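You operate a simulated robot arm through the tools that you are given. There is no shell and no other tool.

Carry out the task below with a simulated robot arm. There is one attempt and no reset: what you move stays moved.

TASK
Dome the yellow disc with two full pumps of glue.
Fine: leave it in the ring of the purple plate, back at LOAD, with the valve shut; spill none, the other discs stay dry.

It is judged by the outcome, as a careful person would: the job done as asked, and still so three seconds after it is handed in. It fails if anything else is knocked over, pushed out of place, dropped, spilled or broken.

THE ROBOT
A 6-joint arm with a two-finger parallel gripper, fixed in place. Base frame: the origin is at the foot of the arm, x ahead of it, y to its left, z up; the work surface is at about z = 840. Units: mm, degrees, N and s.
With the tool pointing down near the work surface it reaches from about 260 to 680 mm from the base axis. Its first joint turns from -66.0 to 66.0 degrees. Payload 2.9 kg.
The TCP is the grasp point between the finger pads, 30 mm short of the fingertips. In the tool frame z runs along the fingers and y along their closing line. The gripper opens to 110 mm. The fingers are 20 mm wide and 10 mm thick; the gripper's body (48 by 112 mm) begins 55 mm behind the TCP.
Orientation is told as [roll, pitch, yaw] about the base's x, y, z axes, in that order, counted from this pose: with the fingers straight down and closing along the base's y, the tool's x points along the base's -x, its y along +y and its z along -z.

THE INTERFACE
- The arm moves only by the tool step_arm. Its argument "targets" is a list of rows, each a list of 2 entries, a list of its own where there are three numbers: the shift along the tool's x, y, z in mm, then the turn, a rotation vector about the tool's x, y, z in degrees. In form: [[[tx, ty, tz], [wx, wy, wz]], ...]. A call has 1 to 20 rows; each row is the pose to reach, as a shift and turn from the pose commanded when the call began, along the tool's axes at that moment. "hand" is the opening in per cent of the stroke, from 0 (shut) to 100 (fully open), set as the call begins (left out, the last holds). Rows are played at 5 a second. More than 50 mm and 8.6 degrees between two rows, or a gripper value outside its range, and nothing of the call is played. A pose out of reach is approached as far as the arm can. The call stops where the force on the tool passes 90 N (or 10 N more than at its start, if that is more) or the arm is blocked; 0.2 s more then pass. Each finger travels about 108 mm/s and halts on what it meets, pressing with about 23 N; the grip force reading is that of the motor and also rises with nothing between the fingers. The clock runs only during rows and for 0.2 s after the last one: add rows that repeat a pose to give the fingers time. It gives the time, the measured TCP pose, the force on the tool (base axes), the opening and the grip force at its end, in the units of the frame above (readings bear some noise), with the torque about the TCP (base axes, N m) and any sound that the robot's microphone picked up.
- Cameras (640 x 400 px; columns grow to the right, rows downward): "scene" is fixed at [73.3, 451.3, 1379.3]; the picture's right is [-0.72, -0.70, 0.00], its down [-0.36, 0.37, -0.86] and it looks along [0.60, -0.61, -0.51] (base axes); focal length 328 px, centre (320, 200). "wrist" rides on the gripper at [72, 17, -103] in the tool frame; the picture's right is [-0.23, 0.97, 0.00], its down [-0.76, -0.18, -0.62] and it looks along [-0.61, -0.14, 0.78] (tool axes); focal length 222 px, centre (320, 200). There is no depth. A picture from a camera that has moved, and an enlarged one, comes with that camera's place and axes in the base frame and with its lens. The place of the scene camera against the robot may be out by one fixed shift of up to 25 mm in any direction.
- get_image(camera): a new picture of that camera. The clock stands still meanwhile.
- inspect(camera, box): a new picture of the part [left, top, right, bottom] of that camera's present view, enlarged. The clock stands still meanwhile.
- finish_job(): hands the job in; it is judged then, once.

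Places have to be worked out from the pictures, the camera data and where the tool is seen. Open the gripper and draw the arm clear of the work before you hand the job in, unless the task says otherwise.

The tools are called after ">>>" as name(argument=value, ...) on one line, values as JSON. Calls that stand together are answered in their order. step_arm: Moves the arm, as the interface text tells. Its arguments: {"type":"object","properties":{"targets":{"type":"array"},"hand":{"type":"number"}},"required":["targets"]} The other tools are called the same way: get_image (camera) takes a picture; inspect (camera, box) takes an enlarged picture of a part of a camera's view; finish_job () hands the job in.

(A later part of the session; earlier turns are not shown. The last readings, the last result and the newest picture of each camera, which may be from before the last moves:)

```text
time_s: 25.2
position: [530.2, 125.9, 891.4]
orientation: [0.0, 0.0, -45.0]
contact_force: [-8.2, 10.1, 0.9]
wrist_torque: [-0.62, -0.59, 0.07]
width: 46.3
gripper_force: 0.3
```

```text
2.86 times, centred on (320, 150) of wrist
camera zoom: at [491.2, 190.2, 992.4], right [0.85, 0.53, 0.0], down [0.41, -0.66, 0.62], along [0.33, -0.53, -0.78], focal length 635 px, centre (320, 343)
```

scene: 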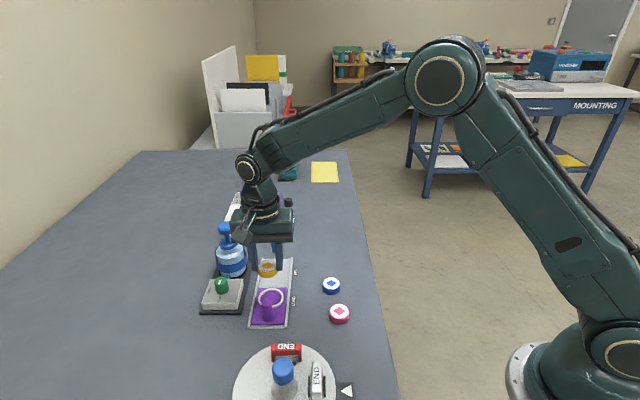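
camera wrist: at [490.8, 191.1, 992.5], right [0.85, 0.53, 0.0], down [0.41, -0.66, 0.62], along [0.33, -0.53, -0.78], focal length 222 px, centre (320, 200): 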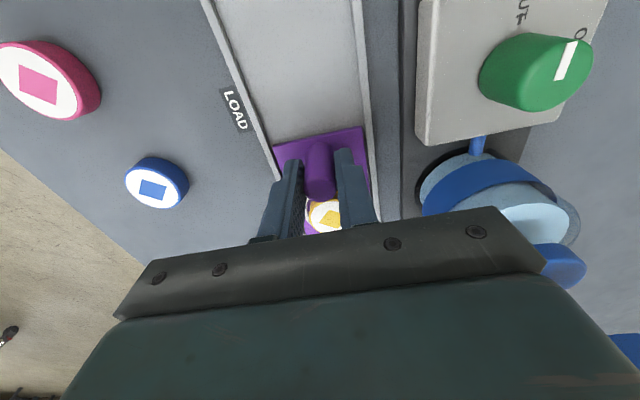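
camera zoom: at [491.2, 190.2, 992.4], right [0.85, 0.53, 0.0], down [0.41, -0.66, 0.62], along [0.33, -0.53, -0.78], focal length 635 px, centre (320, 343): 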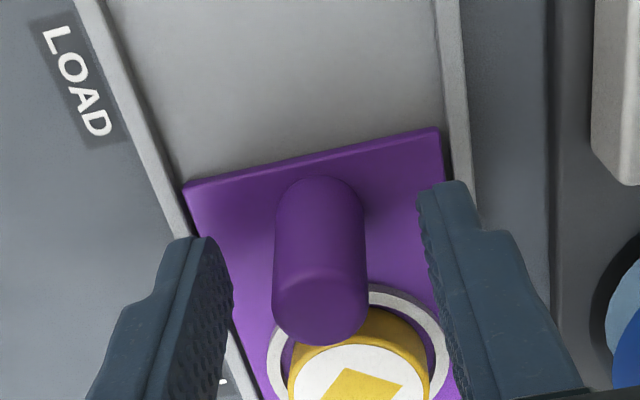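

Even with the fingers open there is still ~13 N pushing LOAD-ward at a point ~65 mm above the TCP, so the gripper body may be touching something. Let me look before moving.

>>> inspect(camera="scene", box=[200, 170, 340, 310])

>>> get_image(camera="scene")

>>> get_image(camera="wrist")

```text
2.86 times, centred on (270, 240) of scene
camera zoom: at [73.0, 451.6, 1379.2], right [-0.72, -0.7, 0.0], down [-0.36, 0.37, -0.86], along [0.6, -0.61, -0.51], focal length 937 px, centre (463, 86)
```

zoom: 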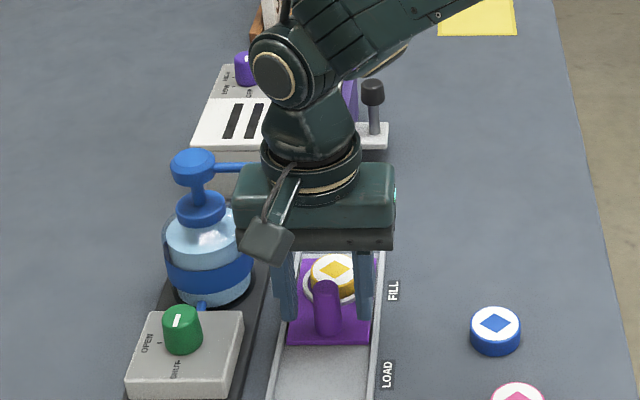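

```text
taken
```

scene: 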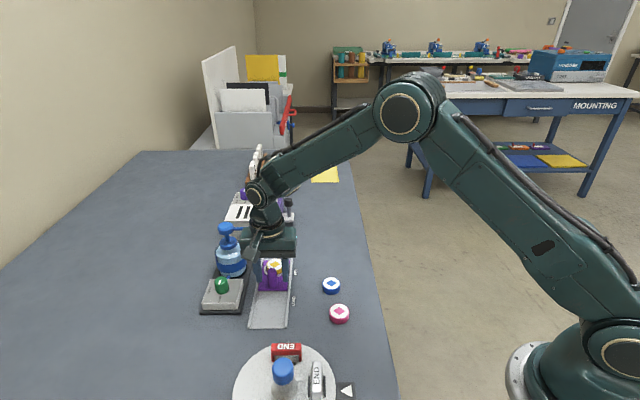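

```text
taken
camera wrist: at [491.2, 190.2, 992.4], right [0.85, 0.53, 0.0], down [0.41, -0.66, 0.62], along [0.33, -0.53, -0.78], focal length 222 px, centre (320, 200)
```

wrist: 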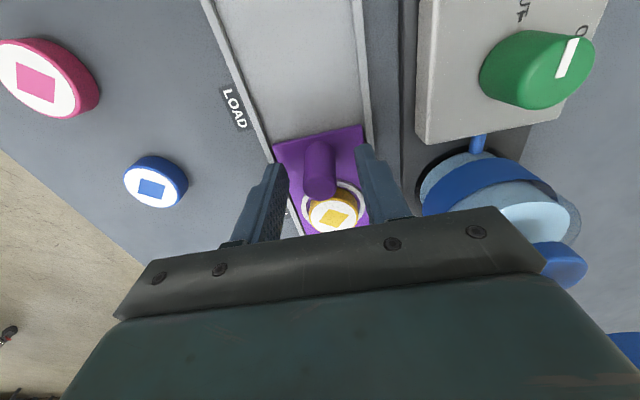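

The pump looks undisturbed, but the body is probably resting on the nozzle arm, so I back off 12 mm along the track (peg slides freely between the open fingers) and see the force drop.

>>> step_arm(targets=[[[3, 0, 0], [0, 0, 0]], [[7, 0, 0], [0, 0, 0]], [[12, 0, 0], [0, 0, 0]], [[12, 0, 0], [0, 0, 0]]])

>>> inspect(camera="scene", box=[200, 170, 340, 310])

>>> inspect(camera="wrist", box=[240, 80, 400, 220])

```text
time_s: 26.2
position: [522.3, 134.8, 889.9]
orientation: [0.0, 0.0, -45.1]
contact_force: [-0.8, 0.9, -0.7]
wrist_torque: [0.0, 0.0, 0.03]
width: 46.4
gripper_force: 0.1
```

```text
2.86 times, centred on (270, 240) of scene
camera zoom: at [73.3, 451.3, 1379.3], right [-0.72, -0.7, 0.0], down [-0.36, 0.37, -0.86], along [0.6, -0.61, -0.51], focal length 937 px, centre (463, 86)
```

zoom: 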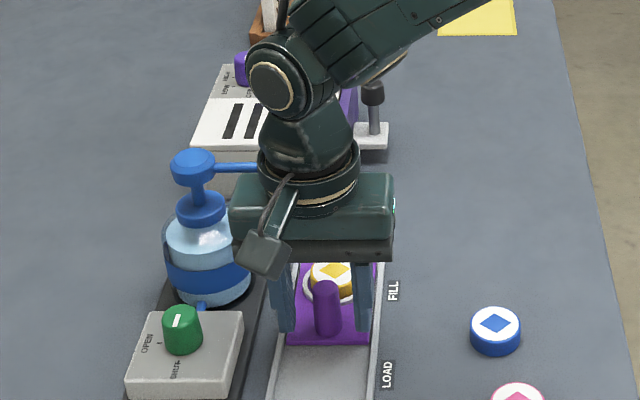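

```text
2.86 times, centred on (320, 150) of wrist
camera zoom: at [482.8, 198.7, 992.4], right [0.85, 0.53, 0.0], down [0.41, -0.66, 0.62], along [0.33, -0.53, -0.78], focal length 635 px, centre (320, 343)
```

zoom: 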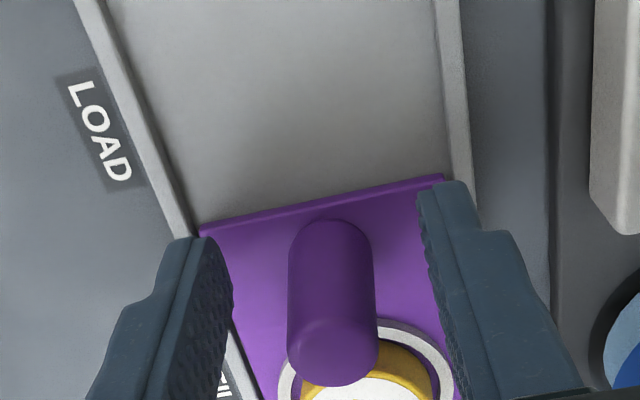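

The force vanished, so the body had been brushing the nozzle arm. I withdraw LOAD-ward and up, then swing the camera to the robot side to see the ring relative to the nozzle from the side.

>>> step_arm(targets=[[[20, 0, 0], [0, 0, 0]], [[45, 0, 0], [0, 0, 0]], [[60, 0, -30], [0, 0, 0]], [[60, 0, -70], [0, 0, 0]], [[60, 0, -110], [0, 0, 0]], [[60, 0, -110], [0, 0, 0]]])

>>> get_image(camera="wrist")

>>> inspect(camera="scene", box=[200, 180, 320, 300])

>>> inspect(camera="wrist", box=[270, 100, 430, 230])

```text
time_s: 27.6
position: [480.9, 178.4, 1000.6]
orientation: [0.0, -0.1, -44.9]
contact_force: [-0.2, -0.3, 0.9]
wrist_torque: [0.02, -0.02, 0.02]
width: 46.1
gripper_force: 0.0
```

```text
taken
camera wrist: at [440.2, 242.0, 1103.7], right [0.85, 0.53, 0.0], down [0.41, -0.66, 0.62], along [0.33, -0.53, -0.78], focal length 222 px, centre (320, 200)
```

wrist: 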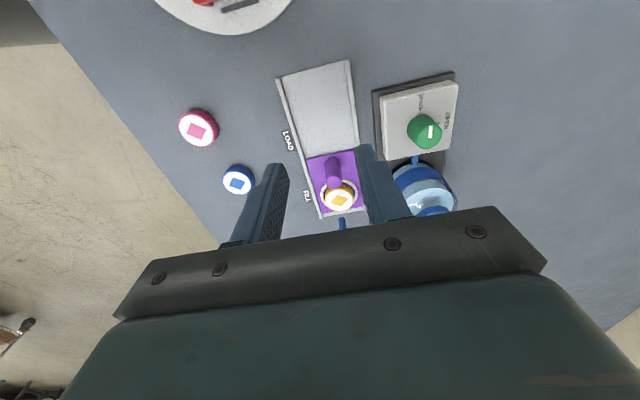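

```text
3.33 times, centred on (260, 240) of scene
camera zoom: at [73.2, 451.3, 1379.3], right [-0.72, -0.7, 0.0], down [-0.36, 0.37, -0.86], along [0.6, -0.61, -0.51], focal length 1093 px, centre (520, 67)
```

zoom: 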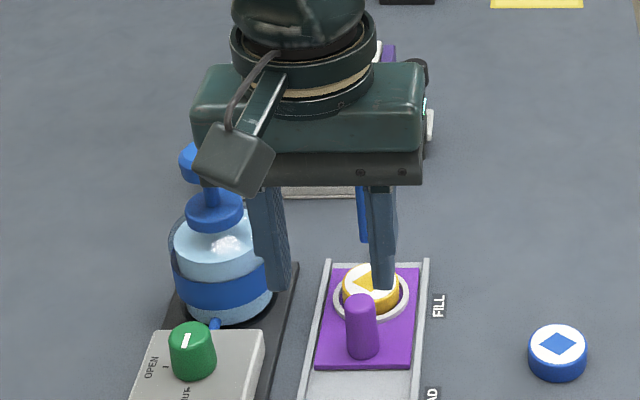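

```text
3.08 times, centred on (350, 165) of wrist
camera zoom: at [440.2, 242.0, 1103.7], right [0.85, 0.53, 0.0], down [0.41, -0.66, 0.62], along [0.33, -0.53, -0.78], focal length 684 px, centre (228, 308)
```

zoom: 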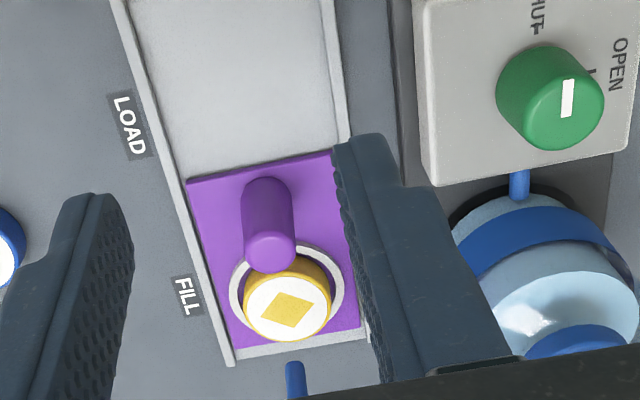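

The plate sits at the FILL end with the same small gap as it had at LOAD, and the nozzle tip reads in the same place as before. I swing round to the robot side (high, clear of the nozzle) for a side view of nozzle versus disc.

>>> step_arm(targets=[[[-7.6, -10.7, 0], [0, 0, -8.2]], [[-15.3, -21.4, 0], [0, 0, -16.4]], [[-23, -32.2, 0], [0, 0, -24.6]], [[-30.6, -42.9, 0], [0, 0, -32.8]], [[-38.3, -53.6, 0], [0, 0, -41]], [[-46, -64.3, 0], [0, 0, -49.2]], [[-59, -68.3, 0], [0, 0, -57.4]], [[-72, -72.3, 0], [0, 0, -65.6]], [[-85, -76.2, 0], [0, 0, -73.8]], [[-98, -80.2, 0], [0, 0, -82]], [[-111, -84.1, 0], [0, 0, -90]], [[-111, -84.1, 0], [0, 0, -90]]])

>>> get_image(camera="wrist")

>>> inspect(camera="wrist", box=[260, 120, 400, 230])

>>> inspect(camera="scene", box=[200, 210, 320, 310])

```text
time_s: 30.2
position: [500.3, 40.3, 1000.6]
orientation: [0.0, 0.0, 45.2]
contact_force: [-0.4, -0.3, -0.1]
wrist_torque: [-0.01, -0.01, -0.01]
width: 45.9
gripper_force: 0.0
```

```text
taken
camera wrist: at [436.5, 0.3, 1102.4], right [-0.53, 0.85, 0.0], down [0.66, 0.41, 0.62], along [0.53, 0.33, -0.78], focal length 222 px, centre (320, 200)
```

wrist: 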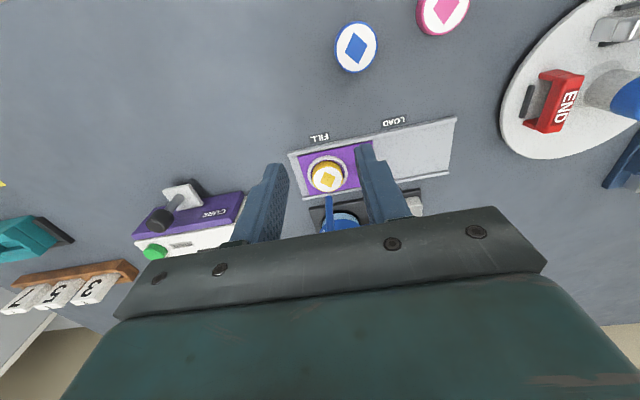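

```text
3.64 times, centred on (330, 175) of wrist
camera zoom: at [436.5, 0.3, 1102.4], right [-0.53, 0.85, 0.0], down [0.66, 0.41, 0.62], along [0.53, 0.33, -0.78], focal length 808 px, centre (284, 291)
```

zoom: 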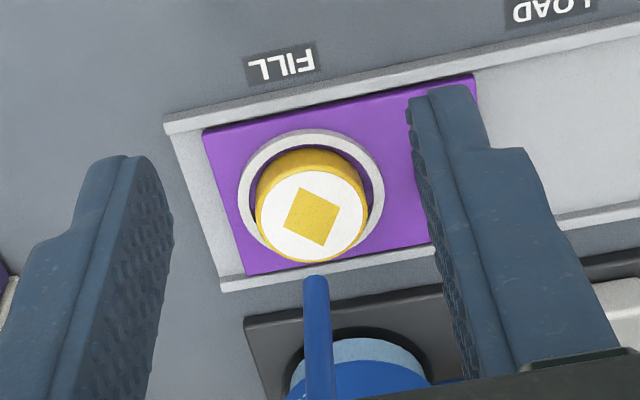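

```text
4.00 times, centred on (260, 260) of scene
camera zoom: at [73.3, 451.3, 1379.3], right [-0.72, -0.7, 0.0], down [-0.36, 0.37, -0.86], along [0.6, -0.61, -0.51], focal length 1311 px, centre (560, -40)
```

zoom: 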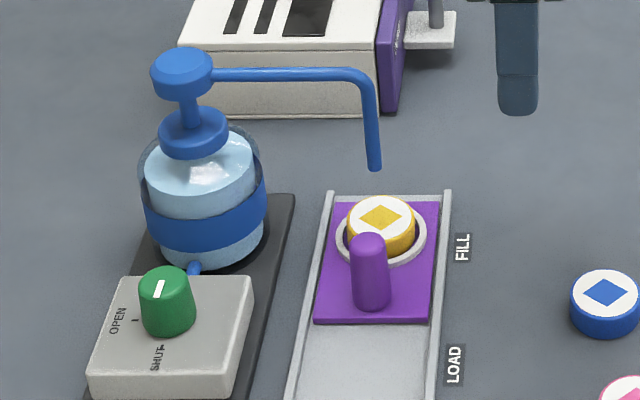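

From both views the nozzle tip (z ≈ 901) is directly above the disc centre within about 1 mm, and the pump is undisturbed. The scene camera now sees my gripper end-on, so I check its real depth profile before working near the pump and knob.

>>> inspect(camera="scene", box=[260, 100, 400, 240])

>>> inspect(camera="scene", box=[205, 205, 305, 325])

```text
2.86 times, centred on (330, 170) of scene
camera zoom: at [73.3, 451.3, 1379.3], right [-0.72, -0.7, 0.0], down [-0.36, 0.37, -0.86], along [0.6, -0.61, -0.51], focal length 937 px, centre (291, 286)
```

zoom: 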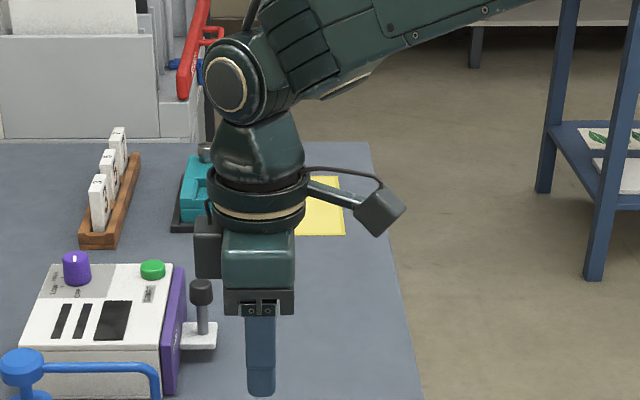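

```text
3.33 times, centred on (255, 265) of scene
camera zoom: at [73.3, 451.3, 1379.3], right [-0.72, -0.7, 0.0], down [-0.36, 0.37, -0.86], along [0.6, -0.61, -0.51], focal length 1093 px, centre (537, -17)
```

zoom: 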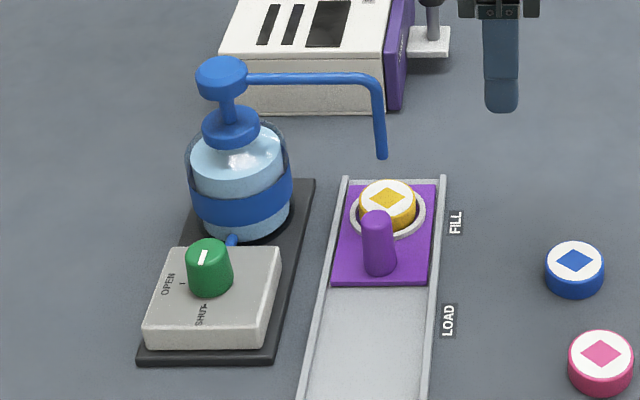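

I can now see a box protruding ~20 mm from the gripper body on its -x side, which explains the brush against the nozzle arm; I'll lean the tool away near the pump from now on. Next I move (high, robot side) to look at the knob closely.

>>> step_arm(targets=[[[-14, 28, 0], [0, 0, 7.5]], [[-28, 56, 0], [0, 0, 15]], [[-42, 85, 0], [0, 0, 22.5]], [[-77, 94, 0], [0, 0, 30]], [[-113, 104, -2], [0, 0, 37.5]], [[-148.5, 113, -5], [0, 0, 45]], [[-148.5, 113, -5], [0, 0, 45]]], hand=50)

>>> get_image(camera="wrist")

>>> inspect(camera="wrist", box=[260, 110, 400, 220])

>>> inspect(camera="scene", box=[190, 200, 330, 330])

```text
time_s: 31.8
position: [525.6, 224.5, 1003.2]
orientation: [0.0, 0.0, -0.1]
contact_force: [-0.6, -0.8, 0.3]
wrist_torque: [-0.01, 0.01, -0.01]
width: 54.8
gripper_force: 0.1
```

```text
taken
camera wrist: at [452.9, 242.5, 1106.6], right [0.23, 0.97, 0.0], down [0.76, -0.18, 0.62], along [0.61, -0.14, -0.78], focal length 222 px, centre (320, 200)
```

wrist: 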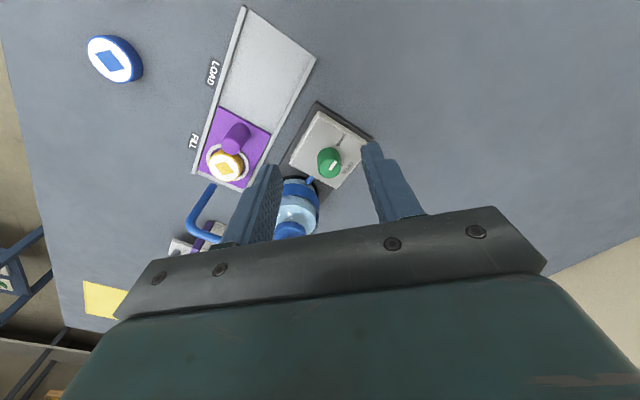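

```text
3.64 times, centred on (330, 165) of wrist
camera zoom: at [452.9, 242.5, 1106.6], right [0.23, 0.97, 0.0], down [0.76, -0.18, 0.62], along [0.61, -0.14, -0.78], focal length 808 px, centre (284, 327)
```

zoom: 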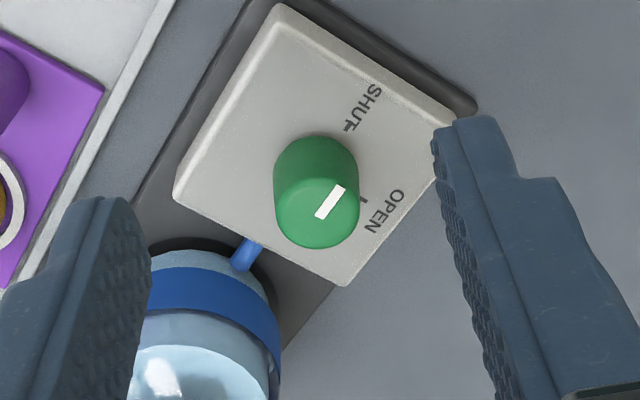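

```text
3.08 times, centred on (260, 265) of scene
camera zoom: at [73.2, 451.3, 1379.3], right [-0.72, -0.7, 0.0], down [-0.36, 0.37, -0.86], along [0.6, -0.61, -0.51], focal length 1009 px, centre (505, 0)
```

zoom: 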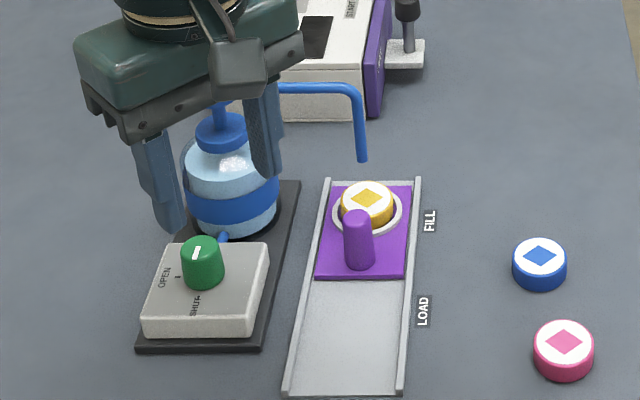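

The pointer clearly lies on SHUT; knob axis is at about (578.5, 222.5), top z≈892. I approach with the tool leaning 20° away from the pump, stopping just above the knob to check.

>>> step_arm(targets=[[[-15, -0.7, 0], [0, -7, 0]], [[-30, -1.4, 8], [0, -14, 0]], [[-45.4, -2, 22], [0, -20, 0]], [[-45.4, -2, 45], [0, -20, 0]], [[-45.4, -2, 68], [0, -20, 0]], [[-45.4, -2, 68], [0, -20, 0]]])

>>> get_image(camera="wrist")

>>> inspect(camera="wrist", box=[260, 110, 400, 220])

>>> inspect(camera="scene", box=[190, 180, 330, 310])

```text
time_s: 33.2
position: [569.9, 222.9, 937.9]
orientation: [-0.1, -19.9, 0.0]
contact_force: [0.8, 0.2, -0.3]
wrist_torque: [-0.01, 0.0, 0.01]
width: 55.0
gripper_force: 0.0
```

```text
taken
camera wrist: at [466.0, 239.7, 1008.7], right [0.21, 0.97, 0.08], down [0.5, -0.18, 0.85], along [0.84, -0.14, -0.53], focal length 222 px, centre (320, 200)
```

wrist: 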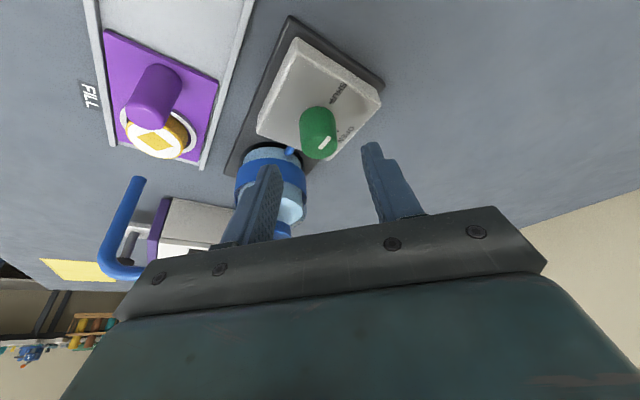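

```text
3.64 times, centred on (330, 165) of wrist
camera zoom: at [466.0, 239.7, 1008.7], right [0.21, 0.97, 0.08], down [0.5, -0.18, 0.85], along [0.84, -0.14, -0.53], focal length 808 px, centre (284, 327)
```

zoom: 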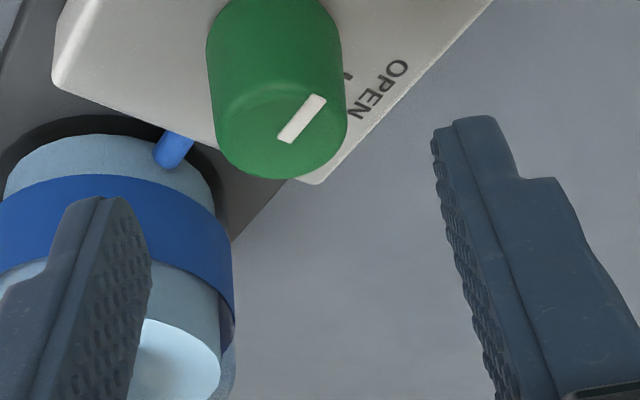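

```text
3.08 times, centred on (260, 245) of scene
camera zoom: at [73.3, 451.3, 1379.3], right [-0.72, -0.7, 0.0], down [-0.36, 0.37, -0.86], along [0.6, -0.61, -0.51], focal length 1009 px, centre (505, 62)
```

zoom: 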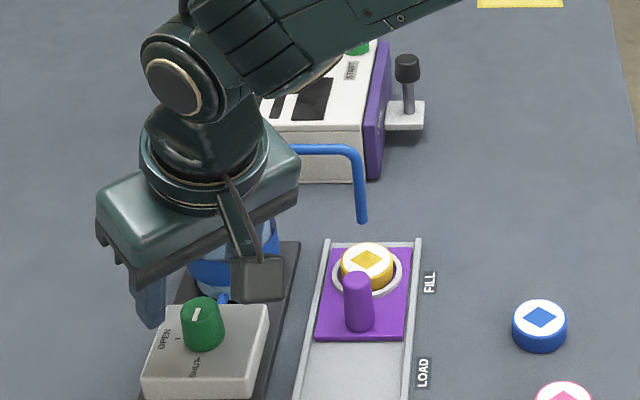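

Three views agree on the knob: axis ≈ (576.5, 222), top ≈ 897. I'm aligned, so I descend 32 mm vertically around it and close.

>>> step_arm(targets=[[[3.4, 0, 9.4], [0, 0, 0]], [[6.8, 0, 18.8], [0, 0, 0]], [[9.2, 0, 25.4], [0, 0, 0]], [[10.9, 0, 30.1], [0, 0, 0]], [[10.9, 0, 30.1], [0, 0, 0]]])

>>> inspect(camera="wrist", box=[240, 80, 420, 220])

>>> inspect(camera="scene", box=[190, 180, 330, 310])

```text
time_s: 34.4
position: [569.9, 223.0, 905.2]
orientation: [0.0, -20.0, 0.0]
contact_force: [0.5, -0.5, 0.3]
wrist_torque: [0.01, -0.03, 0.0]
width: 54.9
gripper_force: 0.0
```

```text
2.86 times, centred on (330, 150) of wrist
camera zoom: at [466.3, 239.7, 976.2], right [0.21, 0.97, 0.08], down [0.5, -0.18, 0.85], along [0.84, -0.14, -0.53], focal length 635 px, centre (291, 343)
```

zoom: 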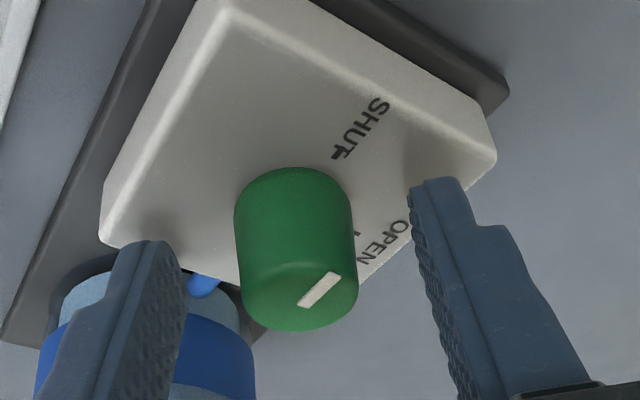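

```text
3.08 times, centred on (260, 245) of scene
camera zoom: at [73.3, 451.3, 1379.3], right [-0.72, -0.7, 0.0], down [-0.36, 0.37, -0.86], along [0.6, -0.61, -0.51], focal length 1009 px, centre (505, 62)
```

zoom: 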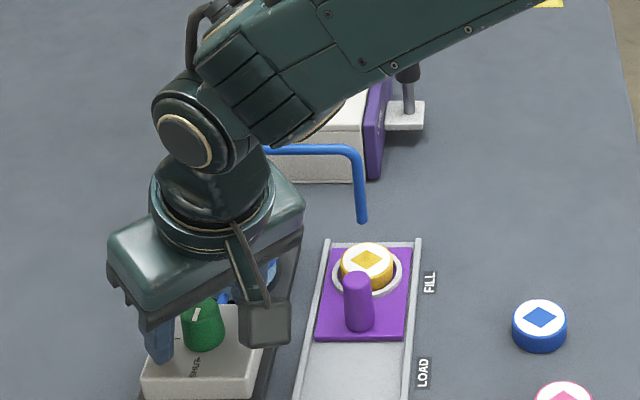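

Knob is centred between the pads. Closing on it.

>>> step_arm(targets=[[[0, 0, 0], [0, 0, 0]], [[0, 0, 0], [0, 0, 0]], [[0, 0, 0], [0, 0, 0]], [[0, 0, 0], [0, 0, 0]]], hand=0)

>>> inspect(camera="wrist", box=[240, 80, 420, 220])

```text
time_s: 35.4
position: [568.7, 224.9, 904.4]
orientation: [0.0, -20.0, 0.2]
contact_force: [1.8, 9.7, -3.7]
wrist_torque: [0.37, -0.21, 0.07]
width: 27.5
gripper_force: 45.3
```

```text
2.86 times, centred on (330, 150) of wrist
camera zoom: at [466.2, 240.6, 976.2], right [0.21, 0.97, 0.08], down [0.5, -0.18, 0.85], along [0.84, -0.14, -0.53], focal length 635 px, centre (291, 343)
```

zoom: 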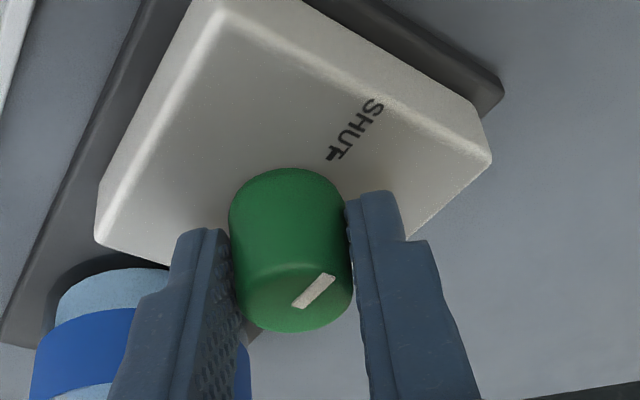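

Gripped (27.5 mm) with a slight side load, so I correct 1 mm in y while turning. First half: 45° clockwise seen from above, about the knob's vertical axis.

>>> step_arm(targets=[[[0, 1, 0], [0, 0, 0]], [[0, 1.8, 0], [2.57, 0, 7.05]], [[-0.2, 2.5, 0.1], [5.13, 0, 14.1]], [[-0.4, 3.2, 0.15], [7.7, 0, 21.15]], [[-0.7, 3.9, 0.3], [10.26, 0, 28.2]], [[-1.1, 4.5, 0.4], [12.8, 0, 35.25]], [[-1.6, 5.1, 0.6], [15.4, 0, 42.3]], [[-1.6, 5.1, 0.6], [15.4, 0, 42.3]]])

>>> inspect(camera="wrist", box=[240, 80, 420, 220])

>>> inspect(camera="scene", box=[190, 180, 330, 310])

```text
time_s: 37.2
position: [571.6, 228.3, 904.5]
orientation: [0.0, -20.0, -45.0]
contact_force: [5.8, 13.7, -3.7]
wrist_torque: [0.82, 0.01, 0.1]
width: 27.1
gripper_force: 44.8
```

```text
2.86 times, centred on (330, 150) of wrist
camera zoom: at [510.4, 313.9, 976.4], right [0.84, 0.54, 0.08], down [0.23, -0.48, 0.85], along [0.49, -0.69, -0.53], focal length 635 px, centre (291, 343)
```

zoom: 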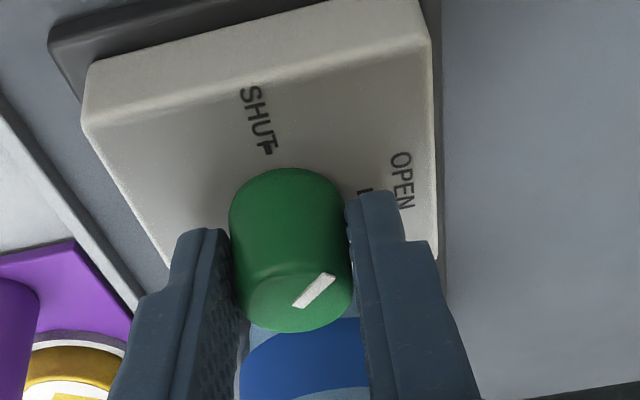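

```text
3.08 times, centred on (260, 245) of scene
camera zoom: at [73.4, 451.7, 1379.1], right [-0.72, -0.7, 0.0], down [-0.36, 0.37, -0.86], along [0.6, -0.61, -0.51], focal length 1009 px, centre (505, 62)
```

zoom: 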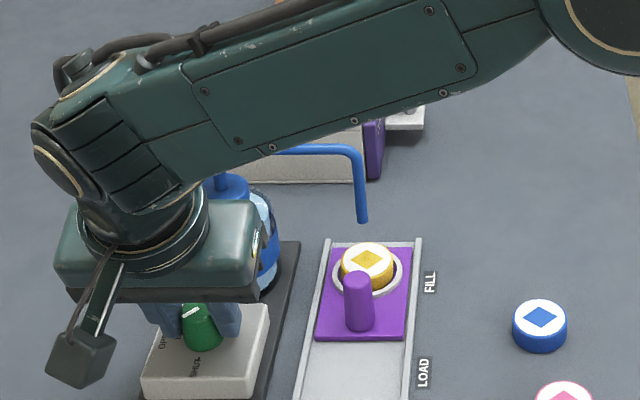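

The knob turned 45° with the gripper. I continue the second 45°, adding another 1 mm of side correction.

>>> step_arm(targets=[[[0, 1, 0], [0, 0, 0]], [[0, 1.8, 0], [2.57, 0, 7.05]], [[-0.2, 2.5, 0.1], [5.13, 0, 14.1]], [[-0.4, 3.2, 0.15], [7.7, 0, 21.15]], [[-0.7, 3.9, 0.3], [10.26, 0, 28.2]], [[-1.1, 4.5, 0.4], [12.8, 0, 35.25]], [[-1.6, 5.1, 0.6], [15.4, 0, 42.3]], [[-1.6, 5.1, 0.6], [15.4, 0, 42.3]]])

>>> inspect(camera="wrist", box=[240, 80, 420, 220])

>>> inspect(camera="scene", box=[190, 180, 330, 310])

```text
time_s: 38.8
position: [575.5, 230.6, 904.6]
orientation: [3.3, -20.3, -87.4]
contact_force: [29.6, 6.3, -16.0]
wrist_torque: [-0.61, -0.93, 0.24]
width: 27.1
gripper_force: 44.8
out of reach, approached as far as the arm can: row 6, 7
stopped in row 7: the force on the tool passed its limit at 96 N (the readings are from after the stop); the commanded pose is now the measured one
```

```text
2.86 times, centred on (330, 150) of wrist
camera zoom: at [580.4, 335.9, 976.2], right [0.98, -0.15, 0.13], down [-0.19, -0.51, 0.84], along [-0.06, -0.85, -0.53], focal length 635 px, centre (291, 343)
```

zoom: 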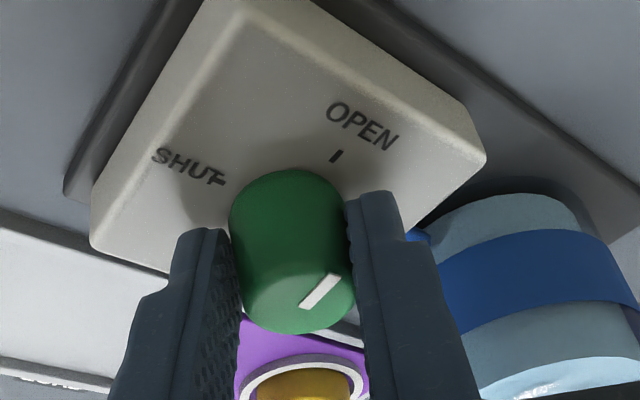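

```text
3.08 times, centred on (260, 245) of scene
camera zoom: at [74.2, 451.6, 1379.1], right [-0.72, -0.7, 0.0], down [-0.36, 0.37, -0.86], along [0.6, -0.61, -0.51], focal length 1009 px, centre (505, 62)
```

zoom: 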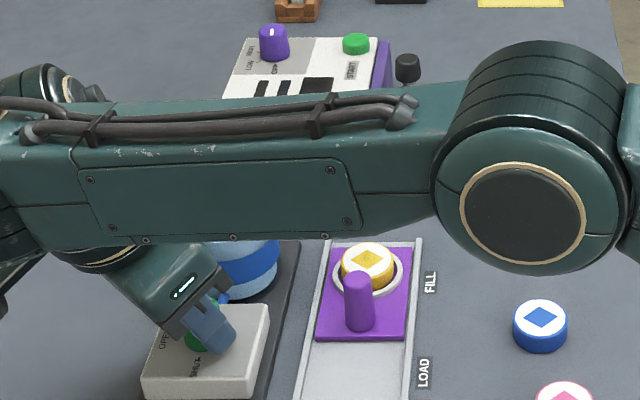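

The arm reached its limit at the end and stopped, but the knob has turned ~87° and the pointer now lies toward OPEN. I relax and open the fingers gently, then check.

>>> step_arm(targets=[[[0, 0, 0], [0, 0, 0]], [[0, 0, 0], [0, 0, 0]]])

>>> step_arm(targets=[[[0, 0, 0], [0, 0, 0]], [[0, 0, 0], [0, 0, 0]], [[0, 0, 0], [0, 0, 0]]], hand=45)

>>> inspect(camera="wrist", box=[240, 80, 420, 220])

>>> get_image(camera="wrist")

>>> get_image(camera="scene")

```text
time_s: 39.4
position: [574.2, 229.1, 903.8]
orientation: [3.3, -20.3, -87.3]
contact_force: [39.9, 7.2, -22.0]
wrist_torque: [1.06, -0.9, 0.29]
width: 27.3
gripper_force: 45.0
```

```text
time_s: 40.2
position: [572.5, 231.2, 904.9]
orientation: [3.0, -20.1, -87.4]
contact_force: [-0.9, 0.2, 0.0]
wrist_torque: [0.02, -0.01, -0.03]
width: 49.3
gripper_force: 0.0
```

```text
2.86 times, centred on (330, 150) of wrist
camera zoom: at [578.5, 336.1, 977.2], right [0.98, -0.15, 0.13], down [-0.19, -0.51, 0.84], along [-0.06, -0.84, -0.53], focal length 635 px, centre (291, 343)
```

zoom: 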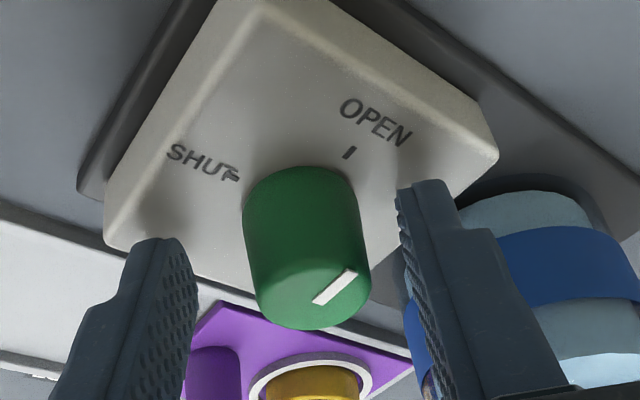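

```text
taken
camera wrist: at [578.5, 336.1, 977.2], right [0.98, -0.15, 0.13], down [-0.19, -0.51, 0.84], along [-0.06, -0.84, -0.53], focal length 222 px, centre (320, 200)
```

wrist: 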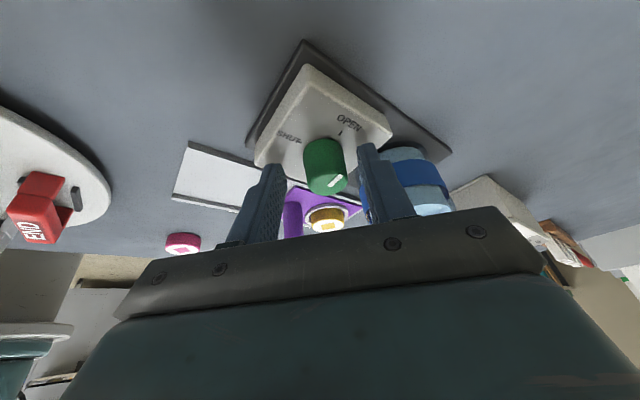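

```text
taken
```

scene: 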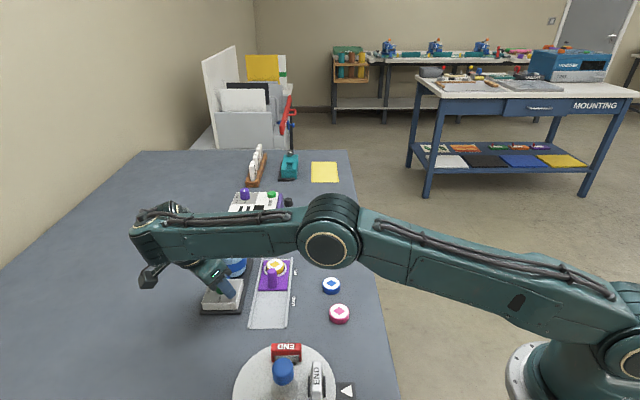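

The valve is released with the pointer on OPEN, all forces zero. The arm is near its reach limit here, so I first swing back around the knob with open fingers (same path reversed), then rise.

>>> step_arm(targets=[[[0, -0.8, 0], [-2.57, 0, -7.05]], [[-0.2, -1.6, 0.1], [-5.13, 0, -14.1]], [[-0.4, -2.3, 0.15], [-7.7, 0, -21.15]], [[-0.8, -3.0, 0.3], [-10.26, 0, -28.2]], [[-1.2, -3.6, 0.4], [-12.8, 0, -35.25]], [[-1.7, -4.2, 0.6], [-15.4, 0, -42.3]], [[-1.7, -4.2, 0.6], [-15.4, 0, -42.3]]])

>>> inspect(camera="wrist", box=[240, 80, 420, 220])

```text
time_s: 41.8
position: [568.4, 229.3, 906.0]
orientation: [2.0, -22.2, -42.1]
contact_force: [-0.7, -0.3, -0.2]
wrist_torque: [-0.03, 0.0, 0.01]
width: 49.5
gripper_force: 0.0
```

```text
2.86 times, centred on (330, 150) of wrist
camera zoom: at [497.5, 310.7, 973.2], right [0.8, 0.59, 0.12], down [0.22, -0.47, 0.86], along [0.56, -0.66, -0.5], focal length 635 px, centre (291, 343)
```

zoom: 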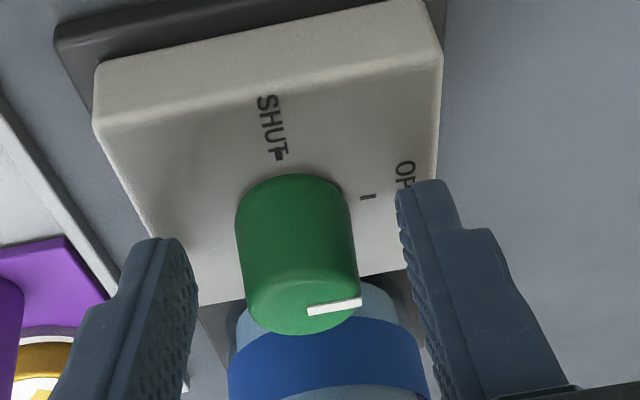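

The pointer is parallel to the OPEN tick. I now rise vertically off the knob and straighten the tool.

>>> step_arm(targets=[[[-7.5, 0, -18.5], [0, 0, 0]], [[-18.7, 0, -46.3], [0, 0, 0]], [[-33, 0, -82], [0, 7.5, 0]], [[-45, 0, -111], [0, 15, 0]], [[-56, 0, -139], [0, 22, 0]], [[-56, 0, -139], [0, 22, 0]]], hand=20)

>>> get_image(camera="wrist")

>>> inspect(camera="scene", box=[190, 200, 330, 330])

```text
time_s: 43.2
position: [564.3, 226.0, 1055.9]
orientation: [1.8, -0.1, -41.5]
contact_force: [0.6, 0.1, -0.4]
wrist_torque: [0.02, -0.02, 0.01]
width: 22.0
gripper_force: 0.0
```

```text
taken
camera wrist: at [518.6, 284.6, 1158.0], right [0.81, 0.58, 0.03], down [0.44, -0.65, 0.62], along [0.38, -0.49, -0.79], focal length 222 px, centre (320, 200)
```

wrist: 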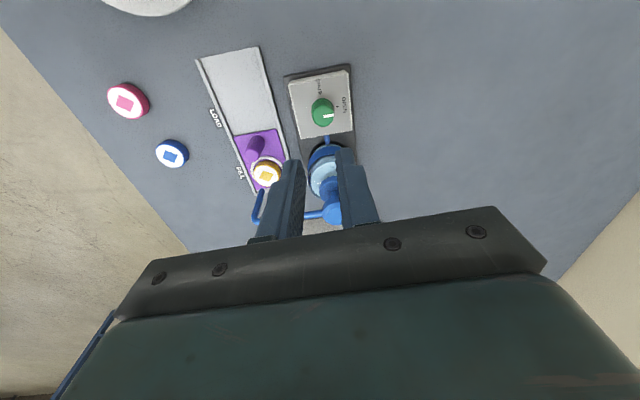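

```text
3.08 times, centred on (260, 265) of scene
camera zoom: at [73.3, 451.3, 1379.3], right [-0.72, -0.7, 0.0], down [-0.36, 0.37, -0.86], along [0.6, -0.61, -0.51], focal length 1009 px, centre (505, 0)
```

zoom: 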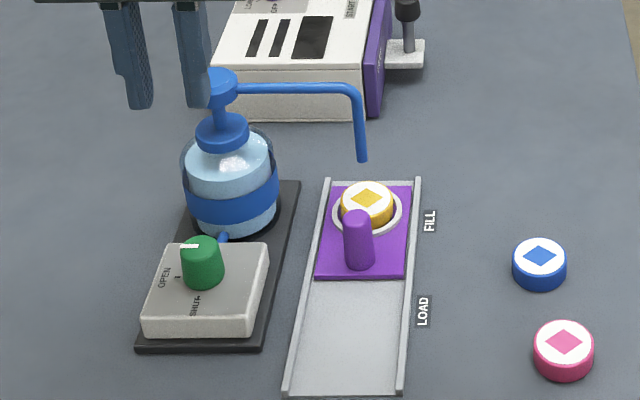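

The knob reads OPEN in the scene view too, nothing dripping, disc still under the nozzle. I straighten the last degrees and move toward the pump head to localise it, staying 50 mm above it.

>>> step_arm(targets=[[[-10, 1, 0], [0.6, 0, 1.2]], [[-20, 2, 0], [1.2, 0, 2.4]], [[-31, 2.8, 0], [1.8, 0, 3.5]], [[-31, 2.8, 0], [1.8, 0, 3.5]]], hand=70)

>>> get_image(camera="wrist")

>>> inspect(camera="wrist", box=[250, 110, 410, 230])

```text
time_s: 44.2
position: [589.1, 206.5, 1054.7]
orientation: [0.1, 0.0, -44.9]
contact_force: [0.6, 0.4, 0.5]
wrist_torque: [-0.01, 0.0, 0.04]
width: 76.9
gripper_force: 0.1
```

```text
taken
camera wrist: at [549.5, 270.9, 1157.3], right [0.85, 0.53, 0.0], down [0.41, -0.66, 0.62], along [0.33, -0.53, -0.78], focal length 222 px, centre (320, 200)
```

wrist: 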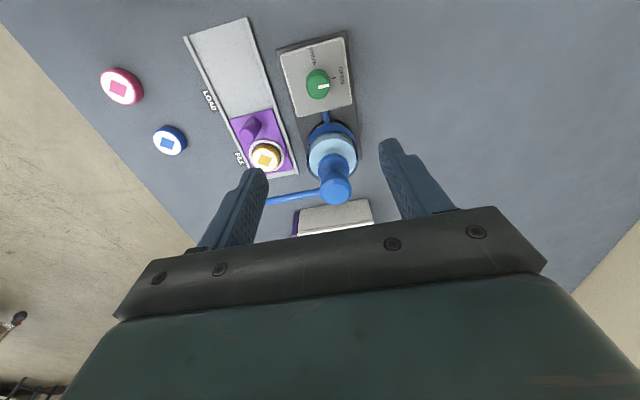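

```text
3.33 times, centred on (330, 170) of wrist
camera zoom: at [549.5, 270.9, 1157.3], right [0.85, 0.53, 0.0], down [0.41, -0.66, 0.62], along [0.33, -0.53, -0.78], focal length 740 px, centre (287, 300)
```

zoom: 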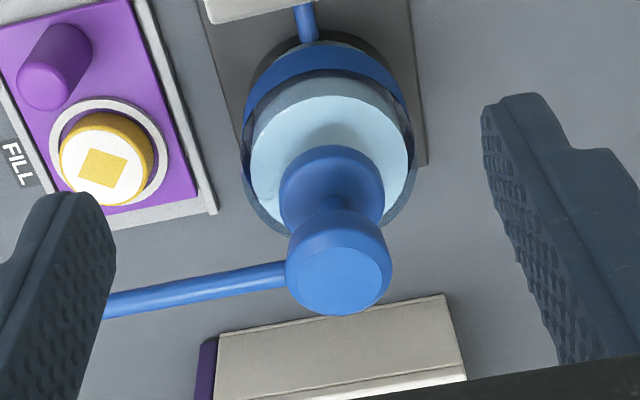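

Pump head top is centred near (636, 161), z ≈ 976. I close the fingers and move above it at z 1055, then lower to just over it.

>>> step_arm(targets=[[[-16, 0.4, 0], [0, 0, 0]], [[-33, 0.8, 0], [0, 0, 0]], [[-50, 1.2, 0], [0, 0, 0]], [[-65, 1.6, 0], [0, 0, 0]], [[-65, 1.6, 15], [0, 0, 0]], [[-65, 1.6, 30], [0, 0, 0]], [[-65, 1.6, 30], [0, 0, 0]]], hand=0)

>>> get_image(camera="wrist")

>>> inspect(camera="wrist", box=[250, 110, 410, 230])

>>> inspect(camera="scene", box=[170, 170, 310, 290])

```text
time_s: 45.8
position: [636.0, 162.7, 1024.0]
orientation: [0.0, -0.1, -44.9]
contact_force: [-0.2, 0.2, 0.6]
wrist_torque: [0.0, 0.03, 0.03]
width: 0.0
gripper_force: 23.2
```

```text
taken
camera wrist: at [596.3, 225.6, 1126.9], right [0.85, 0.53, 0.0], down [0.41, -0.66, 0.62], along [0.33, -0.53, -0.78], focal length 222 px, centre (320, 200)
```

wrist: 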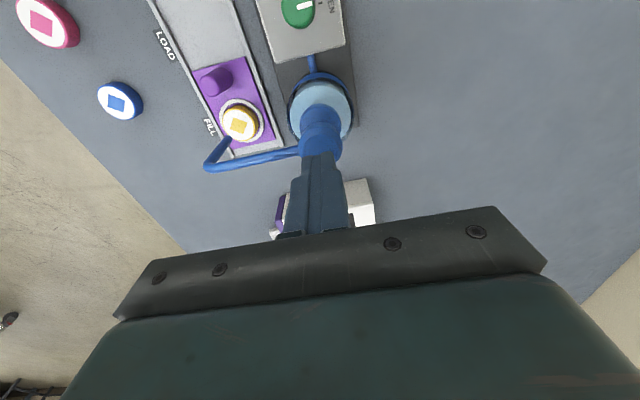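

```text
3.33 times, centred on (330, 170) of wrist
camera zoom: at [596.3, 225.6, 1126.9], right [0.85, 0.53, 0.0], down [0.41, -0.66, 0.62], along [0.33, -0.53, -0.78], focal length 740 px, centre (287, 300)
```

zoom: 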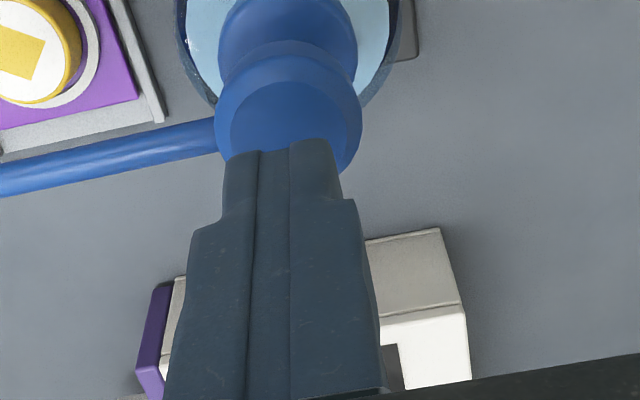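

```text
3.33 times, centred on (240, 230) of scene
camera zoom: at [73.3, 451.3, 1379.3], right [-0.72, -0.7, 0.0], down [-0.36, 0.37, -0.86], along [0.6, -0.61, -0.51], focal length 1093 px, centre (587, 100)
```

zoom: 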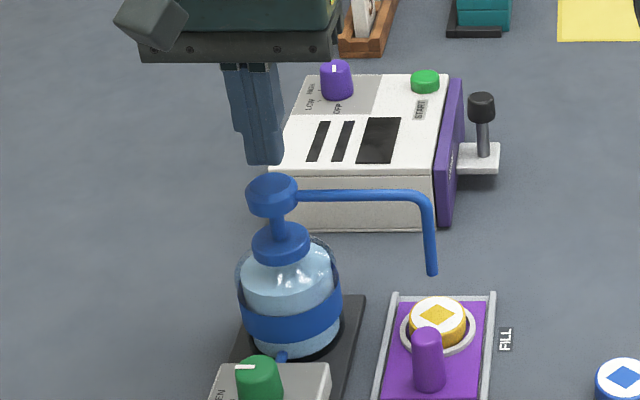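

Lateral alignment over the head is within ~1 mm (tips split line and head centre coincide in the wrist view). I start the first press slowly, reading the force.

>>> step_arm(targets=[[[1, 0, 8], [0, 0, 0]], [[1, 0, 14], [0, 0, 0]], [[1, 0, 18], [0, 0, 0]], [[1, 0, 20], [0, 0, 0]], [[1, 0, 22], [0, 0, 0]], [[1, 0, 22], [0, 0, 0]]])

>>> inspect(camera="scene", box=[190, 190, 310, 300])

```text
time_s: 47.2
position: [634.9, 162.7, 1002.7]
orientation: [0.2, -0.1, -44.9]
contact_force: [0.4, -0.5, 3.7]
wrist_torque: [0.02, 0.02, 0.01]
width: 0.2
gripper_force: 23.1
```

```text
3.64 times, centred on (250, 245) of scene
camera zoom: at [73.2, 451.3, 1379.3], right [-0.72, -0.7, 0.0], down [-0.36, 0.37, -0.86], along [0.6, -0.61, -0.51], focal length 1192 px, centre (574, 36)
```

zoom: 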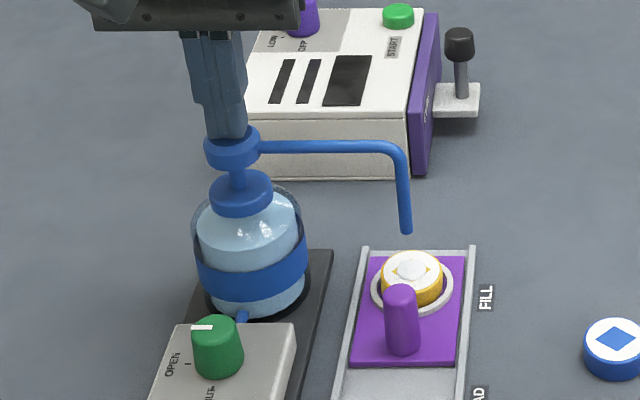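

Contact made, and a first small blob of glue is already appearing on the disc. I continue pressing down this stroke in small steps.

>>> step_arm(targets=[[[0, 0, 2], [0, 0, 0]], [[0, 0, 4], [0, 0, 0]], [[0, 0, 6], [0, 0, 0]], [[0, 0, 8], [0, 0, 0]], [[0, 0, 8], [0, 0, 0]]])

>>> inspect(camera="scene", box=[190, 190, 310, 300])

```text
time_s: 48.4
position: [636.1, 163.2, 995.1]
orientation: [0.1, -0.1, -44.8]
contact_force: [1.1, -0.7, 8.6]
wrist_torque: [-0.01, 0.02, -0.05]
width: 0.0
gripper_force: 22.7
```

```text
3.64 times, centred on (250, 245) of scene
camera zoom: at [73.1, 451.2, 1379.3], right [-0.72, -0.7, 0.0], down [-0.36, 0.37, -0.86], along [0.6, -0.61, -0.51], focal length 1192 px, centre (574, 36)
```

zoom: 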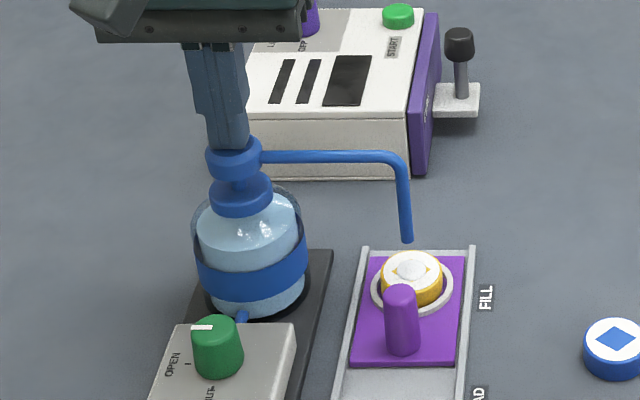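

Spring force is building evenly (~0.65 N/mm). I keep pressing toward the bottom stop.

>>> step_arm(targets=[[[0, 0, 2], [0, 0, 0]], [[0, 0, 4], [0, 0, 0]], [[0, 0, 6], [0, 0, 0]], [[0, 0, 6], [0, 0, 0]]])

```text
time_s: 49.4
position: [636.6, 161.8, 993.2]
orientation: [0.3, -0.3, -44.9]
contact_force: [-0.4, -1.2, 28.0]
wrist_torque: [-0.01, 0.09, 0.0]
width: 0.2
gripper_force: 23.3
```

Force jumped to 28 N with the head no longer moving: bottom stop reached (full stroke ≈ 15 mm). I check the disc, then let the head return fully.

>>> inspect(camera="scene", box=[190, 190, 310, 300])

>>> step_arm(targets=[[[0, 0, -5], [0, 0, 0]], [[0, 0, -10], [0, 0, 0]], [[0, 0, -15], [0, 0, 0]], [[0, 0, -20], [0, 0, 0]], [[0, 0, -25], [0, 0, 0]], [[0, 0, -30], [0, 0, 0]], [[0, 0, -30], [0, 0, 0]]])

>>> inspect(camera="scene", box=[190, 190, 310, 300])

>>> inspect(camera="scene", box=[240, 240, 300, 300])

```text
3.64 times, centred on (250, 245) of scene
camera zoom: at [72.7, 451.1, 1379.4], right [-0.72, -0.7, 0.0], down [-0.36, 0.37, -0.86], along [0.6, -0.61, -0.51], focal length 1192 px, centre (574, 36)
```

zoom: 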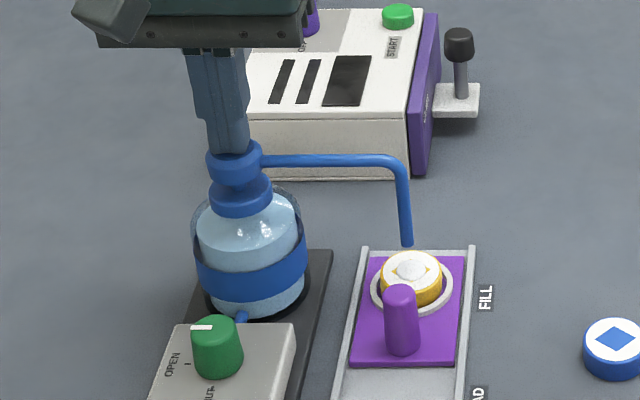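

```text
time_s: 51.0
position: [636.3, 162.9, 1019.7]
orientation: [0.1, -0.2, -44.9]
contact_force: [-0.2, 0.5, 0.0]
wrist_torque: [0.0, -0.02, 0.02]
width: 0.3
gripper_force: 23.0
```

```text
3.64 times, centred on (250, 245) of scene
camera zoom: at [73.3, 451.3, 1379.3], right [-0.72, -0.7, 0.0], down [-0.36, 0.37, -0.86], along [0.6, -0.61, -0.51], focal length 1192 px, centre (574, 36)
```

zoom: 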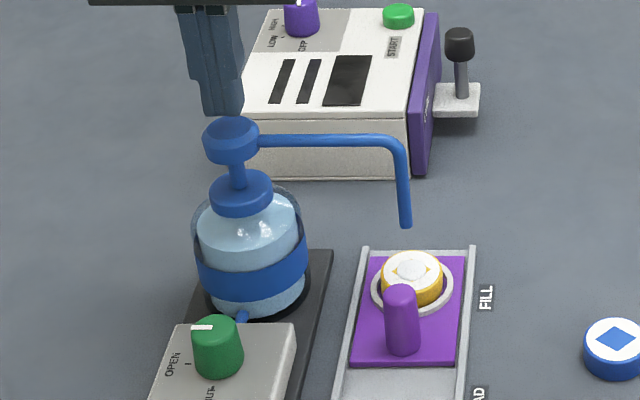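

```text
6.67 times, centred on (270, 270) of scene
camera zoom: at [73.3, 451.3, 1379.3], right [-0.72, -0.7, 0.0], down [-0.36, 0.37, -0.86], along [0.6, -0.61, -0.51], focal length 2186 px, centre (653, -267)
```

zoom: 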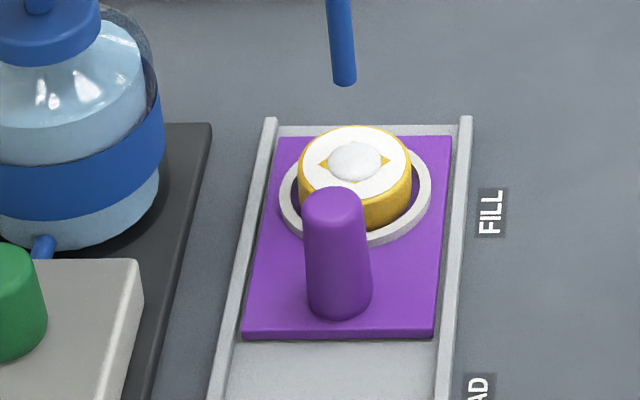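

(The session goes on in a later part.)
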